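You operate a simulated robot arm through the tools that you are given. There is no shell and no other tool. Be economical: measure what you need, move in short steps, check, and stop when the job is done.

Carry out the task below with a simulated robot arm. There is one attempt and no reset: what you move stays moved.

TASK
Take the blue jar and put it on the cream album. Then put one of the cedar blocks from the dressing table top on the yellow dead leaf.
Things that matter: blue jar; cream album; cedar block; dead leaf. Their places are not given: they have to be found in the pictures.

It is judged by the outcome, as a careful person would: the job done as asked, and still so three seconds after it is handed in. It fails if anything else is knocked over, pushed out of place, dropped, spilled or broken.

THE ROBOT
A 6-joint arm with a two-finger parallel gripper, fixed in place. Base frame: the origin is at the foot of the arm, x ahead of it, y to its left, z up; the work surface is at about z = 0.76. Readings come in m, degrees, newtons and seconds.
With the tool pointing down near the work surface it reaches from about 0.26 to 0.68 m from the base axis. Its first joint turns from -66.0 to 66.0 degrees. Payload 2.9 kg.
The TCP is the grasp point between the finger pads, 0.03 m short of the fingertips. In the tool frame z runs along the fingers and y along their closing line. Largest opening 0.11 m; finger width 0.02, thickness 0.01; the body of the gripper, 0.048 by 0.112 m, starts 0.055 m behind the TCP.
Orientation is that of the tool frame in the base frame, as [roll, pitch, yaw] about the fixed x, y, z axes, in that order (R = Rz(yaw) Ry(pitch) Rx(roll)). With the fingers straight down and closing along the base's y, the tool's x points along the base's -x, its y along +y and its z along -z.

THE INTERFACE
- The arm moves only by the tool play_rows. Its argument "rows" is a list of rows, each an object of numbers (a shift or turn left out is 0, a gripper value left out holds the last): "x", "y", "z": the shift along the base's x, y, z in cm; "wx", "wy", "wz": the turn, a rotation vector about the base's x, y, z in degrees; "hand": the gripper command, from -1 (shut) to 1 (fully open), values between in proportion. In form: [{"x": .., "y": .., "z": .., "wx": .., "wy": .., "wz": .., "hand": ..}, ...]. A call has 1 to 10 rows; each row is the pose to reach, as a shift and turn from the pose commanded when the call began. Each row takes 0.2 s and may step no farther than 0.05 m and 8.6 degrees from the row before; otherwise, or with a gripper value out of range, the whole call is refused. Where a pose cannot be reached the arm comes as near as it can. A force on the tool above 40 N (or 10 N above the force at the start of the call, whichever is more), or a blocked arm, ends the call early, and 0.2 s more pass. Each finger travels about 0.108 m/s and halts on what it meets, pressing with about 45 N; the grip force reading is that of the motor and also rises with nothing between the fingers. The clock runs only during rows and for 0.2 s after the last one: add rows that repeat a pose to give the fingers time. The reply holds the time, the measured pose of the TCP, the force on the tool along the base axes, the opening and the grip force, in the units named above and with some noise.
- Cameras (640 x 400 px; columns grow to the right, rows downward): "scene" is fixed at [0.0766, 0.4313, 1.3858]; the picture's right is [-0.76, -0.65, 0.00], its down [-0.36, 0.42, -0.83] and it looks along [0.54, -0.63, -0.55] (base axes); focal length 328 px, centre (320, 200). "wrist" rides on the gripper at [-0.036, 0, -0.057] in the tool frame; the picture's right is [0.00, -1.00, 0.00], its down [0.97, 0.00, -0.24] and it looks along [0.24, 0.00, 0.97] (tool axes); focal length 218 px, centre (320, 200).
- capture(camera): a new picture of that camera. The clock stands still meanwhile.
- point_at(camera, pixels): for up to 12 pixels [column, row] of the newest picture of that camera ("zoom" is the newest enlarged one), the place [x, y, z] in the base frame of the surface seen there, good to about 0.003 m. The clock stands still meanwhile.
- zoom(camera, box): a new picture of the part [left, top, right, bottom] of that camera's present view, enlarged. The clock stands still meanwhile.
- job_done(): hands the job in; it is judged then, once.

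Go step by step. Measure first, check grasps and placings, and put right what went wrong. The budget is 80 turns and 34 pictures, counting those below and the enlarged ones. Unless the task says otherwise, let go and move clear before handing in, and close with one line.

The tools are called after "Emit:" as a command line: name --argument value ..., lists and objects as JSON in quotes. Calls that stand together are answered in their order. play_rows: Moves the arm, as the interface text tells. Its arguments: {"type":"object","properties":{"rows":{"type":"array"}},"required":["rows"]} The other tools are called the same way: capture (camera) takes a picture; point_at (camera, pixels) gives the place of the surface under pixels of a picture; zoom (camera, box) takes an enlarged picture of a part of a camera's view; job_done () hands the job in.

At the start:

```text
time_s: 0.0
position: [0.3528, -0.1332, 1.083]
tool_rot: [-180.0, 0.0, -180.0]
wrist_force: [-0.1, 0.2, -0.5]
finger_gap: 0.11
gripper_force: 0.0
```

scene: 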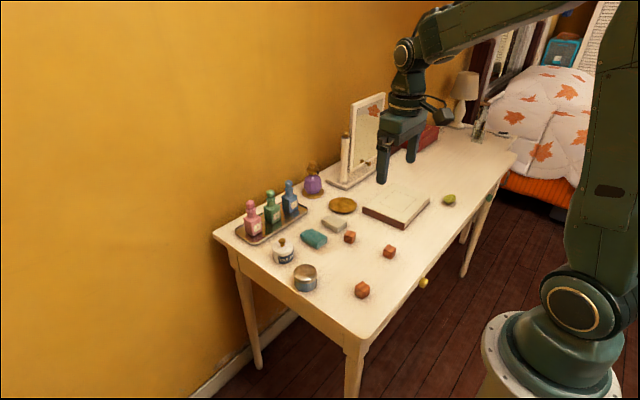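
wrist: 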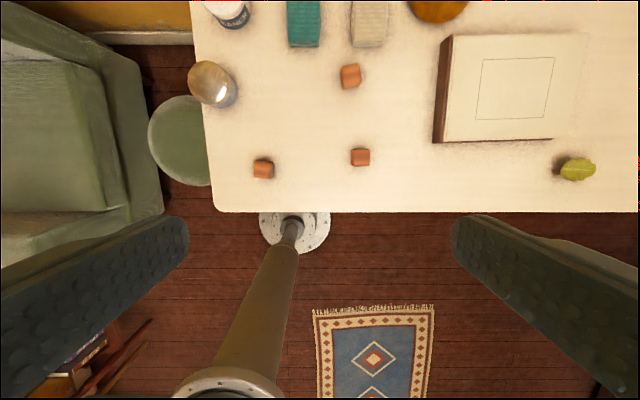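

The scene picture shows several candidates near (285,200), (283,252) and (313,238), so I zoom in to identify the jar, album, blocks and leaf.

Emit:
zoom --camera "scene" --box '[220, 150, 380, 250]'

Emit:
zoom --camera "scene" --box '[260, 180, 480, 318]'

```text
4.00 times, centred on (300, 200) of scene
```

zoom: 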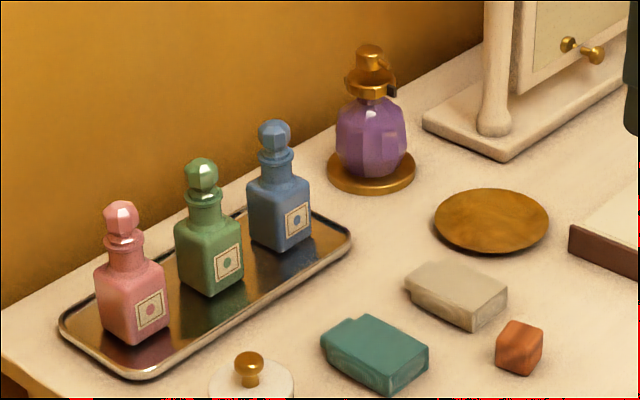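

```text
2.90 times, centred on (370, 249) of scene
```

zoom: 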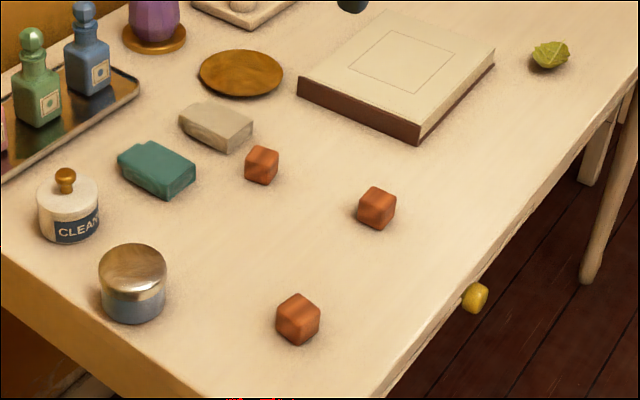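

The lidded item at (305,278) looks bluish under a metal lid; I check it and the leaf at (449,199) closer.

Emit:
zoom --camera "scene" --box '[260, 230, 340, 300]'

Emit:
point_at --camera "zoom" --pixels '[[360, 310], [360, 400]]'

Emit:
zoom --camera "wrist" --box '[180, 0, 280, 110]'

Emit:
zoom --camera "wrist" --box '[430, 20, 630, 200]'

Emit:
point_at --camera "wrist" --pixels '[[436, 142], [444, 138], [549, 137], [585, 36], [453, 36], [516, 88], [555, 169], [577, 169], [597, 169], [264, 164], [360, 154], [350, 72]]'

Emit:
point_at --camera "scene" --pixels '[[305, 270], [294, 270], [316, 270], [305, 289], [449, 199], [443, 201], [456, 199], [362, 290], [389, 251], [350, 237], [364, 210], [404, 224]]'

```text
5.71 times, centred on (300, 265) of scene
```

zoom: 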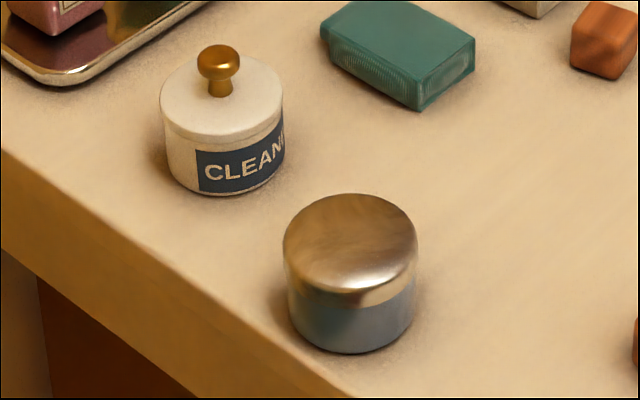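

```text
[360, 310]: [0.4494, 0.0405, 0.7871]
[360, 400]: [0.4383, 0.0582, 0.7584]
```

```text
3.64 times, centred on (230, 55) of wrist
```

zoom: 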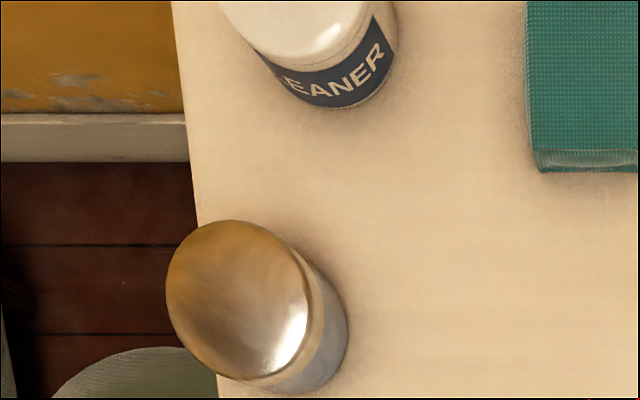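

```text
2.22 times, centred on (530, 110) of wrist
```

zoom: 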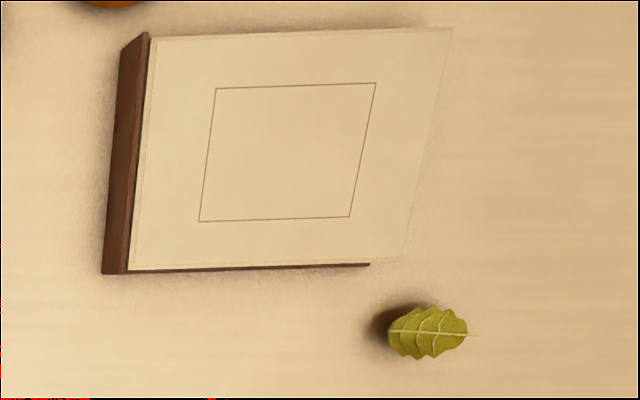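

```text
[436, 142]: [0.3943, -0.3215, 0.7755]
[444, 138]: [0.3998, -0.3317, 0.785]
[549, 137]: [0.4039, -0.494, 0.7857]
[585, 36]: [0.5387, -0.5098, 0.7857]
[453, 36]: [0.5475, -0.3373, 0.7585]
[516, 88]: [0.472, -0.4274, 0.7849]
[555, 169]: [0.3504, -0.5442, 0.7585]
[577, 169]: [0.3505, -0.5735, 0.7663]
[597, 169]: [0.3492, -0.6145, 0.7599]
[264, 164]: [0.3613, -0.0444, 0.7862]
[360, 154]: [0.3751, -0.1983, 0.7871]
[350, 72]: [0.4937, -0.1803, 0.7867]
```

```text
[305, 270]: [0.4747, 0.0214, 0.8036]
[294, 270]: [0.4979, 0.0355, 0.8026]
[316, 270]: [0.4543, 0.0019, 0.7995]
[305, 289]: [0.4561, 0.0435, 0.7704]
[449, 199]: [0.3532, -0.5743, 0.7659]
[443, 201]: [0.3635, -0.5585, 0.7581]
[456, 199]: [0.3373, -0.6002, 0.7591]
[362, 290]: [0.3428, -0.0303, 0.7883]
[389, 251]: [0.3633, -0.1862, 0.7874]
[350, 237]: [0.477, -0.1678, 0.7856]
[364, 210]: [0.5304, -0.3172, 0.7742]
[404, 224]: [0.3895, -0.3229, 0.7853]
```

The blue jar is the lidded one at about (0.473, 0.023), its top at z≈0.805. The album centre is about (0.472,-0.425,0.785) and the leaf is at about (0.352,-0.577). I move above the jar and refine its position from there.

Emit:
play_rows --rows '[{"x": 2, "y": 2.6, "z": -2.1, "hand": 1}, {"x": 4, "y": 5.2, "z": -4.3}, {"x": 6, "y": 7.8, "z": -6.5}, {"x": 8, "y": 10.4, "z": -8.7}, {"x": 10, "y": 13, "z": -11}, {"x": 12, "y": 15.6, "z": -13}, {"x": 12, "y": 15.6, "z": -13}]'

Emit:
capture --camera "wrist"

```text
time_s: 1.6
position: [0.471, 0.0242, 0.9522]
tool_rot: [-179.9, 0.0, 180.0]
wrist_force: [-0.1, 0.6, 0.8]
finger_gap: 0.1102
gripper_force: 0.1
```

```text
26 pictures are left
```

wrist: 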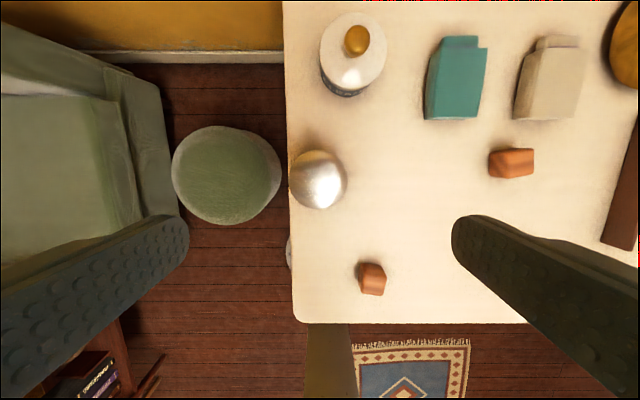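

The jar lid spans about columns 289–347 and rows 150–209, so I read its centre and edges, plus the neighbours.

Emit:
point_at --camera "wrist" --pixels '[[318, 180], [291, 180], [345, 180], [318, 153], [318, 206], [350, 90], [373, 278], [360, 266], [385, 266], [511, 158]]'

```text
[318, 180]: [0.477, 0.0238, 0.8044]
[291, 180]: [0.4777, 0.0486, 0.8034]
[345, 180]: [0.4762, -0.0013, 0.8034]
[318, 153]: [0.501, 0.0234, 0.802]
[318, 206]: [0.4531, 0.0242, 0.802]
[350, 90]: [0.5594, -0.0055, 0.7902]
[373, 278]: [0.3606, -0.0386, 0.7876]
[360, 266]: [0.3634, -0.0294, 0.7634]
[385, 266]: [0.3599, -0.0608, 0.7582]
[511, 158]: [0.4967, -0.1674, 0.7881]
```

Jar centre is (0.477, 0.024) with a diameter of about 0.055, so I descend around it and then close.

Emit:
play_rows --rows '[{"x": 0.5, "z": -4}, {"x": 0.5, "z": -8}, {"x": 0.5, "z": -12}, {"x": 0.5, "z": -14}, {"x": 0.5, "z": -15.7}, {"x": 0.5, "z": -15.7}]'

Emit:
play_rows --rows '[{"hand": 0.2}, {"hand": -0.2}, {"hand": -0.2}, {"hand": -0.2}]'

```text
time_s: 3.0
position: [0.4788, 0.0226, 0.7966]
tool_rot: [-180.0, 0.0, 180.0]
wrist_force: [-0.4, -0.9, -0.2]
finger_gap: 0.1099
gripper_force: 0.1
```

```text
time_s: 4.0
position: [0.478, 0.0235, 0.7958]
tool_rot: [-179.9, 0.0, -179.9]
wrist_force: [-0.1, -0.7, -0.5]
finger_gap: 0.0558
gripper_force: 44.6
```

The fingers halted at 0.056 m with 45 N, so the jar is held. I lift it 12 cm and check.

Emit:
play_rows --rows '[{"z": 2, "hand": -0.2}, {"z": 5}, {"z": 8.5}, {"z": 12}, {"z": 12}]'

Emit:
capture --camera "scene"

```text
time_s: 5.2
position: [0.4787, 0.0223, 0.9174]
tool_rot: [180.0, -0.1, 179.9]
wrist_force: [-0.1, 0.4, 0.0]
finger_gap: 0.0557
gripper_force: 44.7
```

```text
25 pictures are left
```

scene: 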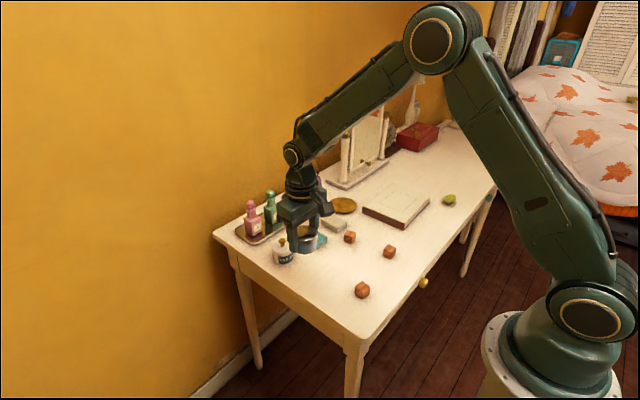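

The jar is lifted. Before crossing over, I check where the mirror stand is.

Emit:
point_at --camera "scene" --pixels '[[349, 188], [385, 172], [346, 145], [380, 165], [389, 150], [345, 200], [396, 208], [427, 200], [392, 187]]'

```text
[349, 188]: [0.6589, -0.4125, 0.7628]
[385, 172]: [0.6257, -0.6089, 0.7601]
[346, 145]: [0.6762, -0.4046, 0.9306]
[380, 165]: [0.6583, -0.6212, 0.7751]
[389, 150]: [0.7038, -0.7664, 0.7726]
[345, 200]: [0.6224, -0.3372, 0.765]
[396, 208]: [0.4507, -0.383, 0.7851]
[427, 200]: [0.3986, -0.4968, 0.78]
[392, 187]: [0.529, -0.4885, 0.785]
```

The mirror stands at x > 0.62, clear of the path. I carry the jar over to the album centre (0.468, -0.415).

Emit:
play_rows --rows '[{"y": -4.5}, {"y": -9}, {"y": -13.5}, {"y": -18}, {"y": -22.5}, {"y": -27}, {"y": -31.5}, {"x": -0.5, "y": -36}, {"x": -1, "y": -40}, {"x": -1, "y": -43.8}]'

Emit:
capture --camera "wrist"

```text
time_s: 7.4
position: [0.4689, -0.4178, 0.9146]
tool_rot: [180.0, 0.1, -180.0]
wrist_force: [-0.2, -0.4, -1.4]
finger_gap: 0.0561
gripper_force: 44.5
```

```text
24 pictures are left
```

wrist: 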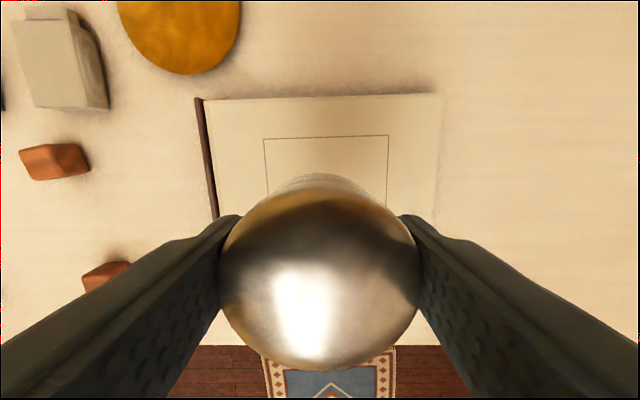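

The jar is centred over the album. At pick-up the TCP was 0.038 above the jar's bottom, so it should touch at TCP z≈0.823; I descend slowly.

Emit:
play_rows --rows '[{"z": -3}, {"z": -6}, {"z": -7.8}, {"z": -8.5}, {"z": -8.8}, {"z": -9}, {"z": -9}]'

```text
time_s: 9.0
position: [0.4676, -0.415, 0.8258]
tool_rot: [180.0, 0.0, -180.0]
wrist_force: [-0.3, 0.0, -1.1]
finger_gap: 0.0557
gripper_force: 44.7
```

Emit:
play_rows --rows '[{"z": -0.1}, {"z": -0.2}, {"z": -0.3}, {"z": -0.3}]'

Emit:
zoom --camera "scene" --box '[340, 150, 460, 240]'

```text
time_s: 10.0
position: [0.4673, -0.415, 0.823]
tool_rot: [-180.0, 0.0, -179.9]
wrist_force: [-0.6, 0.4, -1.5]
finger_gap: 0.0557
gripper_force: 45.3
```

```text
4.44 times, centred on (400, 195) of scene
```

zoom: 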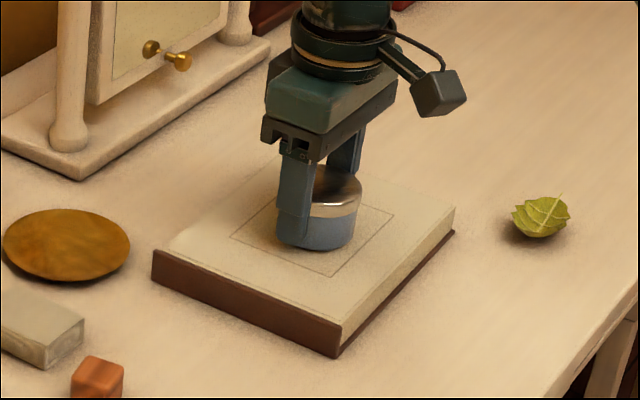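

No contact force yet, but the jar is practically on the cover. I lower in millimetre steps until the force shows contact.

Emit:
play_rows --rows '[{"z": -0.1}, {"z": -0.2}, {"z": -0.2}]'

```text
time_s: 10.8
position: [0.4671, -0.4156, 0.8216]
tool_rot: [180.0, -0.1, -180.0]
wrist_force: [0.1, 0.5, 0.0]
finger_gap: 0.0558
gripper_force: 44.8
```

Emit:
play_rows --rows '[{"z": -0.1}, {"z": -0.2}, {"z": -0.2}]'

```text
time_s: 11.6
position: [0.4685, -0.4154, 0.8208]
tool_rot: [-179.9, 0.2, 180.0]
wrist_force: [-6.3, 3.4, 24.6]
finger_gap: 0.0558
gripper_force: 44.8
```

Contact shows at 24.6 N upward. I ease up 1 mm, open slowly and rise.

Emit:
play_rows --rows '[{"z": 0.15}, {"z": 0.15, "hand": 0.2}, {"z": 0.15, "hand": 0.4}, {"z": 0.15, "hand": 0.6}, {"z": 0.15, "hand": 0.6}, {"z": 3, "hand": 0.6}, {"z": 7}, {"z": 11}, {"z": 13}]'

Emit:
capture --camera "scene"

```text
time_s: 13.6
position: [0.4683, -0.4149, 0.9495]
tool_rot: [180.0, -0.1, 180.0]
wrist_force: [0.6, 0.0, -0.6]
finger_gap: 0.0878
gripper_force: 0.1
```

```text
22 pictures are left
```

scene: 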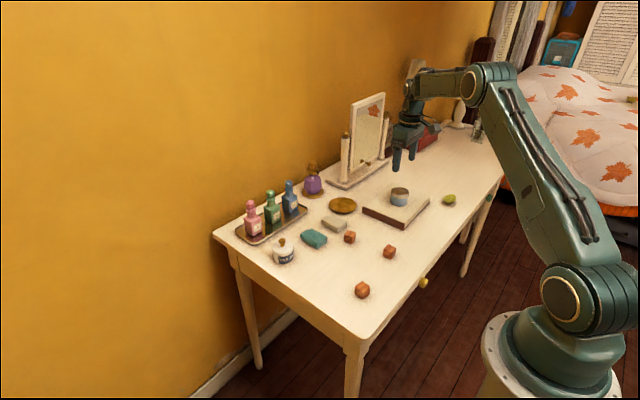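

The jar stands on the album. Next I view the leaf from above at about (0.353,-0.55) before picking a block.

Emit:
play_rows --rows '[{"x": -2.5, "y": -2.7}, {"x": -5, "y": -5.4}, {"x": -7.5, "y": -8.1}, {"x": -10, "y": -10.8}, {"x": -11.5, "y": -13.5}, {"x": -11.5, "y": -13.5}]'

Emit:
capture --camera "wrist"

```text
time_s: 15.0
position: [0.352, -0.5501, 0.9484]
tool_rot: [179.9, 0.0, 179.8]
wrist_force: [-0.7, -0.3, 0.1]
finger_gap: 0.0879
gripper_force: 0.0
```

```text
21 pictures are left
```

wrist: 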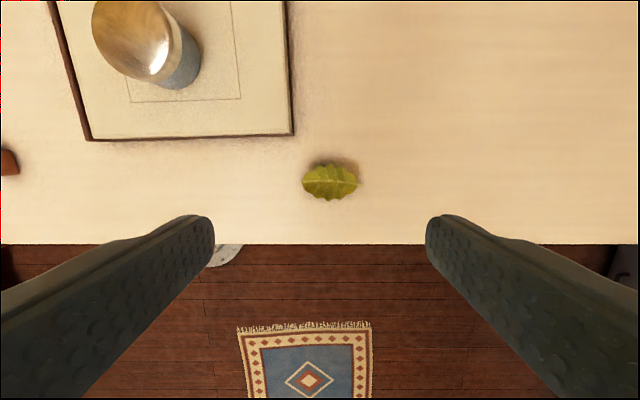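

Emit:
zoom --camera "wrist" --box '[280, 130, 380, 230]'

Emit:
point_at --camera "wrist" --pixels '[[304, 182], [312, 182], [320, 182], [330, 182], [340, 182], [350, 182], [356, 182], [330, 166], [330, 174], [330, 190], [330, 199], [330, 240]]'

```text
4.00 times, centred on (330, 180) of wrist
```

zoom: 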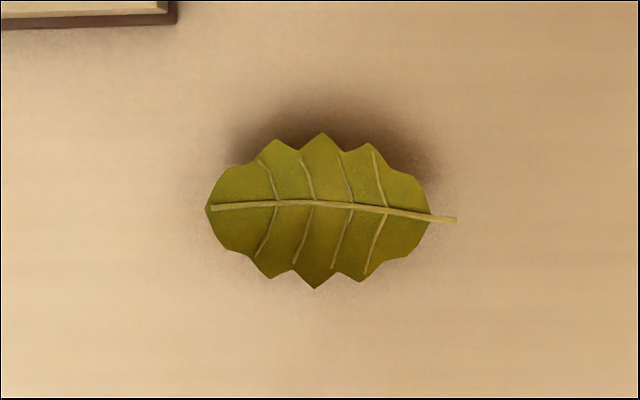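

```text
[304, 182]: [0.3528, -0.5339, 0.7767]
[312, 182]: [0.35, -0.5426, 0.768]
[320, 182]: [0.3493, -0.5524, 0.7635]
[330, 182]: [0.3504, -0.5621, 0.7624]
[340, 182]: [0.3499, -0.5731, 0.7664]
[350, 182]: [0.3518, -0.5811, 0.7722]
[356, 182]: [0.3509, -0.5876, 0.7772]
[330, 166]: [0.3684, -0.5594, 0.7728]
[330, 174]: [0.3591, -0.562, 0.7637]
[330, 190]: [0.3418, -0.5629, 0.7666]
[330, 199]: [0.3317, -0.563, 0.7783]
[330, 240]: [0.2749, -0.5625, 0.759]
```

The leaf is a shallow bowl centred at (0.351,-0.561), with its base at z≈0.762 and rims at ≈0.777. I'll grip a block high so the fingertips clear the rims; next I move above the middle block near (0.37,-0.195).

Emit:
play_rows --rows '[{"y": 4.5}, {"y": 9}, {"y": 13.5}, {"y": 18}, {"y": 22.5}, {"y": 27}, {"y": 31.5}, {"x": 1.3, "y": 35.5}, {"x": 1.3, "y": 35.5, "z": -4}, {"x": 1.3, "y": 35.5, "z": -4}]'

Emit:
zoom --camera "wrist" --box '[260, 120, 400, 260]'

```text
time_s: 17.2
position: [0.3642, -0.1959, 0.9089]
tool_rot: [180.0, 0.0, 179.9]
wrist_force: [0.8, -0.5, 0.5]
finger_gap: 0.0879
gripper_force: 0.1
```

```text
2.86 times, centred on (330, 190) of wrist
```

zoom: 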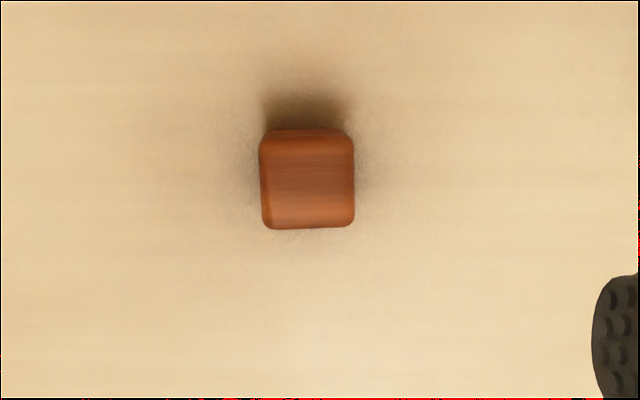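

The block is square to the fingers, within about 2°, at zoom pixel (308,185). I read its centre and edges.

Emit:
point_at --camera "zoom" --pixels '[[308, 185], [268, 185], [348, 185], [308, 142], [308, 222]]'

```text
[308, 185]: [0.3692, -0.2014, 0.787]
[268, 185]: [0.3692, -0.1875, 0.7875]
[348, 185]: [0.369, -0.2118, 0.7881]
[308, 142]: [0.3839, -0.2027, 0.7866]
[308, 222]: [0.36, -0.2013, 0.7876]
```

Block centre is (0.371,-0.200). I descend to TCP z≈0.804, with tips ~1.5 cm above the table, and close.

Emit:
play_rows --rows '[{"x": 0.5, "y": -0.5, "z": -4}, {"x": 0.5, "y": -0.5, "z": -8}, {"x": 0.5, "y": -0.5, "z": -10.6}, {"x": 0.5, "y": -0.5, "z": -10.6, "hand": 0}, {"x": 0.5, "y": -0.5, "z": -10.6, "hand": -0.4}, {"x": 0.5, "y": -0.5, "z": -10.6, "hand": -0.8}, {"x": 0.5, "y": -0.5, "z": -10.6, "hand": -0.8}, {"x": 0.5, "y": -0.5, "z": -10.6, "hand": -0.8}]'

Emit:
play_rows --rows '[{"z": 2}, {"z": 5}, {"z": 9}, {"z": 9}]'

Emit:
capture --camera "scene"

```text
time_s: 19.0
position: [0.3713, -0.202, 0.804]
tool_rot: [179.9, 0.0, -180.0]
wrist_force: [-0.6, -1.3, 0.2]
finger_gap: 0.0258
gripper_force: 45.1
```

```text
time_s: 20.0
position: [0.3717, -0.2012, 0.8939]
tool_rot: [-180.0, 0.0, 180.0]
wrist_force: [0.7, -0.6, -0.7]
finger_gap: 0.0255
gripper_force: 45.1
```

```text
18 pictures are left
```

scene: 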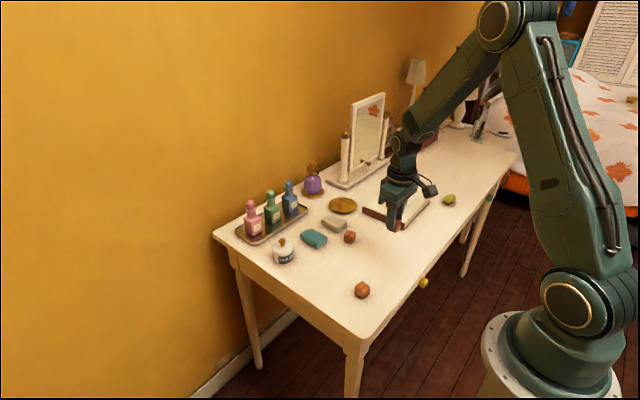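

The block is held (gap 0.0255). I carry it above the leaf centre.

Emit:
play_rows --rows '[{"x": -2, "y": -4.2}, {"x": -2, "y": -8.7}, {"x": -2, "y": -13.2}, {"x": -2, "y": -17.7}, {"x": -2, "y": -22.2}, {"x": -2, "y": -26.7}, {"x": -2, "y": -31.2}, {"x": -2, "y": -34.5}, {"x": -2, "y": -36.1}, {"x": -2, "y": -36.1}]'

Emit:
capture --camera "wrist"

```text
time_s: 22.2
position: [0.3492, -0.5613, 0.8934]
tool_rot: [-179.9, 0.1, -180.0]
wrist_force: [-0.2, -0.7, -0.7]
finger_gap: 0.0257
gripper_force: 45.4
```

```text
17 pictures are left
```

wrist: 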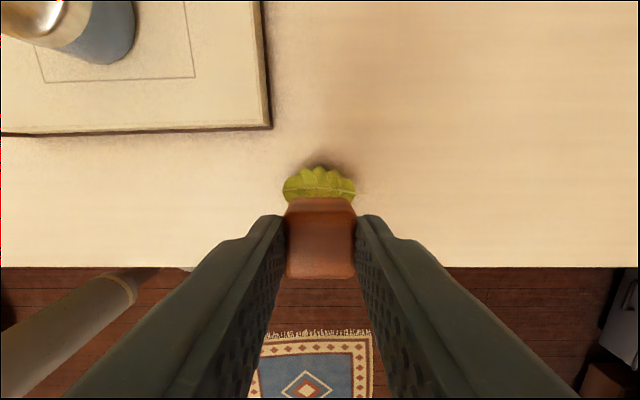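

It's aligned over the leaf. I descend to just above it; contact is expected at TCP ≈0.809–0.812.

Emit:
play_rows --rows '[{"z": -3}, {"z": -6}, {"z": -7}, {"z": -7.5}, {"z": -7.5}]'

Emit:
zoom --camera "scene" --box '[410, 165, 490, 225]'

```text
time_s: 23.4
position: [0.3515, -0.5611, 0.8221]
tool_rot: [-179.7, 0.2, -180.0]
wrist_force: [0.6, 2.6, 20.6]
finger_gap: 0.0258
gripper_force: 45.5
```

```text
6.67 times, centred on (450, 195) of scene
```

zoom: 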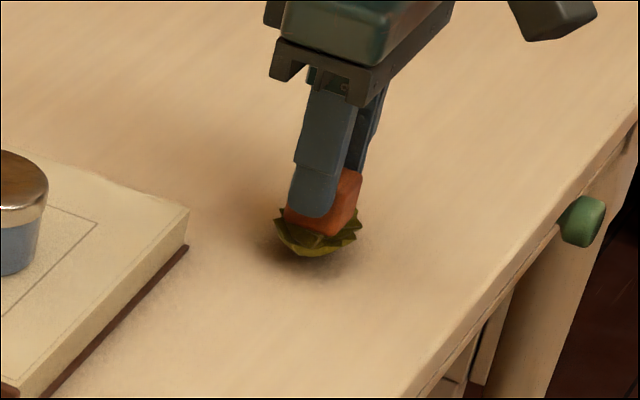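

There is 20.6 N of contact at TCP z=0.822, so the block rests on the leaf. I take off the load, open gently and rise.

Emit:
play_rows --rows '[{"z": 0.2}, {"z": 0.3}, {"z": 0.3, "hand": -0.4}, {"z": 0.3, "hand": -0.25}, {"z": 0.3, "hand": -0.1}, {"z": 0.3, "hand": -0.1}]'

Emit:
zoom --camera "scene" --box '[410, 165, 490, 225]'

```text
time_s: 24.8
position: [0.3513, -0.5615, 0.8203]
tool_rot: [-180.0, 0.0, 180.0]
wrist_force: [0.2, 0.4, -0.1]
finger_gap: 0.0494
gripper_force: 0.1
```

```text
6.67 times, centred on (450, 195) of scene
```

zoom: 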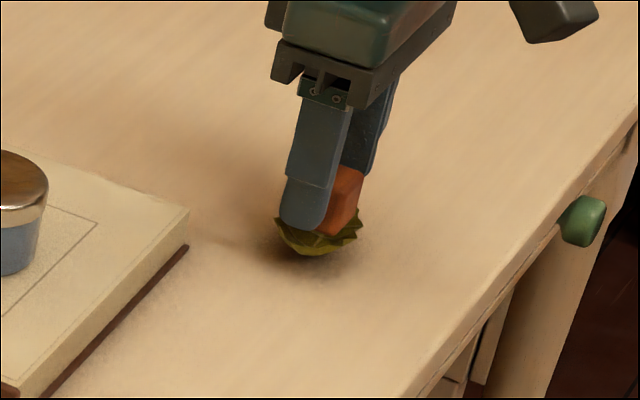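

The block stays upright on the leaf with the fingers open. I rise straight up and look.

Emit:
play_rows --rows '[{"z": 1}, {"z": 3}, {"z": 6}, {"z": 10}, {"z": 13}, {"z": 13}]'

Emit:
play_rows --rows '[{"y": 4}, {"y": 8}, {"y": 12}, {"y": 16}, {"y": 20}, {"y": 20}]'

Emit:
zoom --camera "scene" --box '[350, 150, 490, 240]'

Emit:
capture --camera "scene"

```text
time_s: 26.2
position: [0.3513, -0.5627, 0.9518]
tool_rot: [179.9, 0.0, 179.9]
wrist_force: [0.3, -0.2, -0.2]
finger_gap: 0.0494
gripper_force: 0.0
```

```text
time_s: 27.6
position: [0.3517, -0.3614, 0.9537]
tool_rot: [-180.0, 0.0, 180.0]
wrist_force: [-0.2, -1.0, 0.3]
finger_gap: 0.0498
gripper_force: 0.0
```

```text
4.44 times, centred on (420, 195) of scene
```

zoom: 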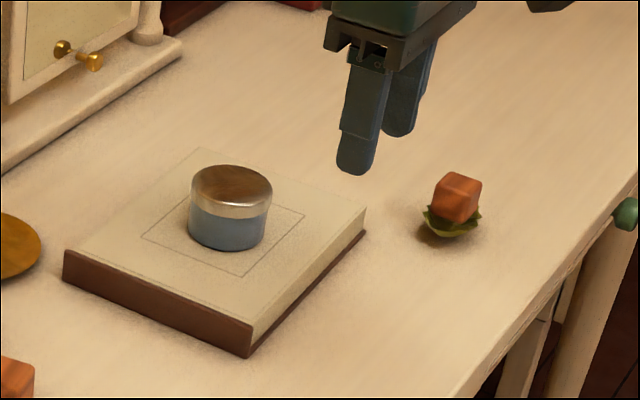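

```text
13 pictures are left
```

scene: 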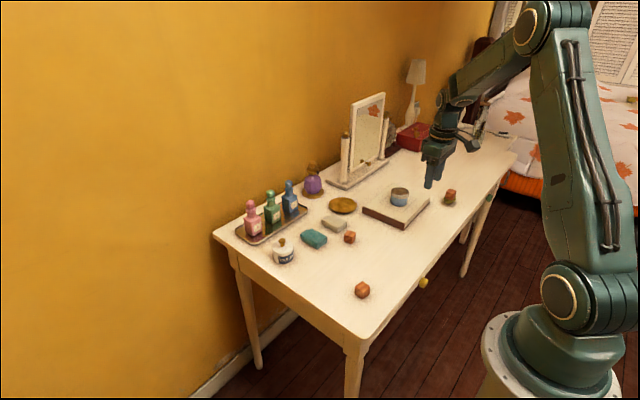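

The pictures show the jar centred on the album and the block upright on the leaf. Nothing else has moved and the arm is clear, so I hand in.

Emit:
job_done

```text
The job is handed in.
```

The blue jar is on the cream album and one cedar block from the dressing table is on the yellow leaf; nothing else was disturbed, and the job is handed in.
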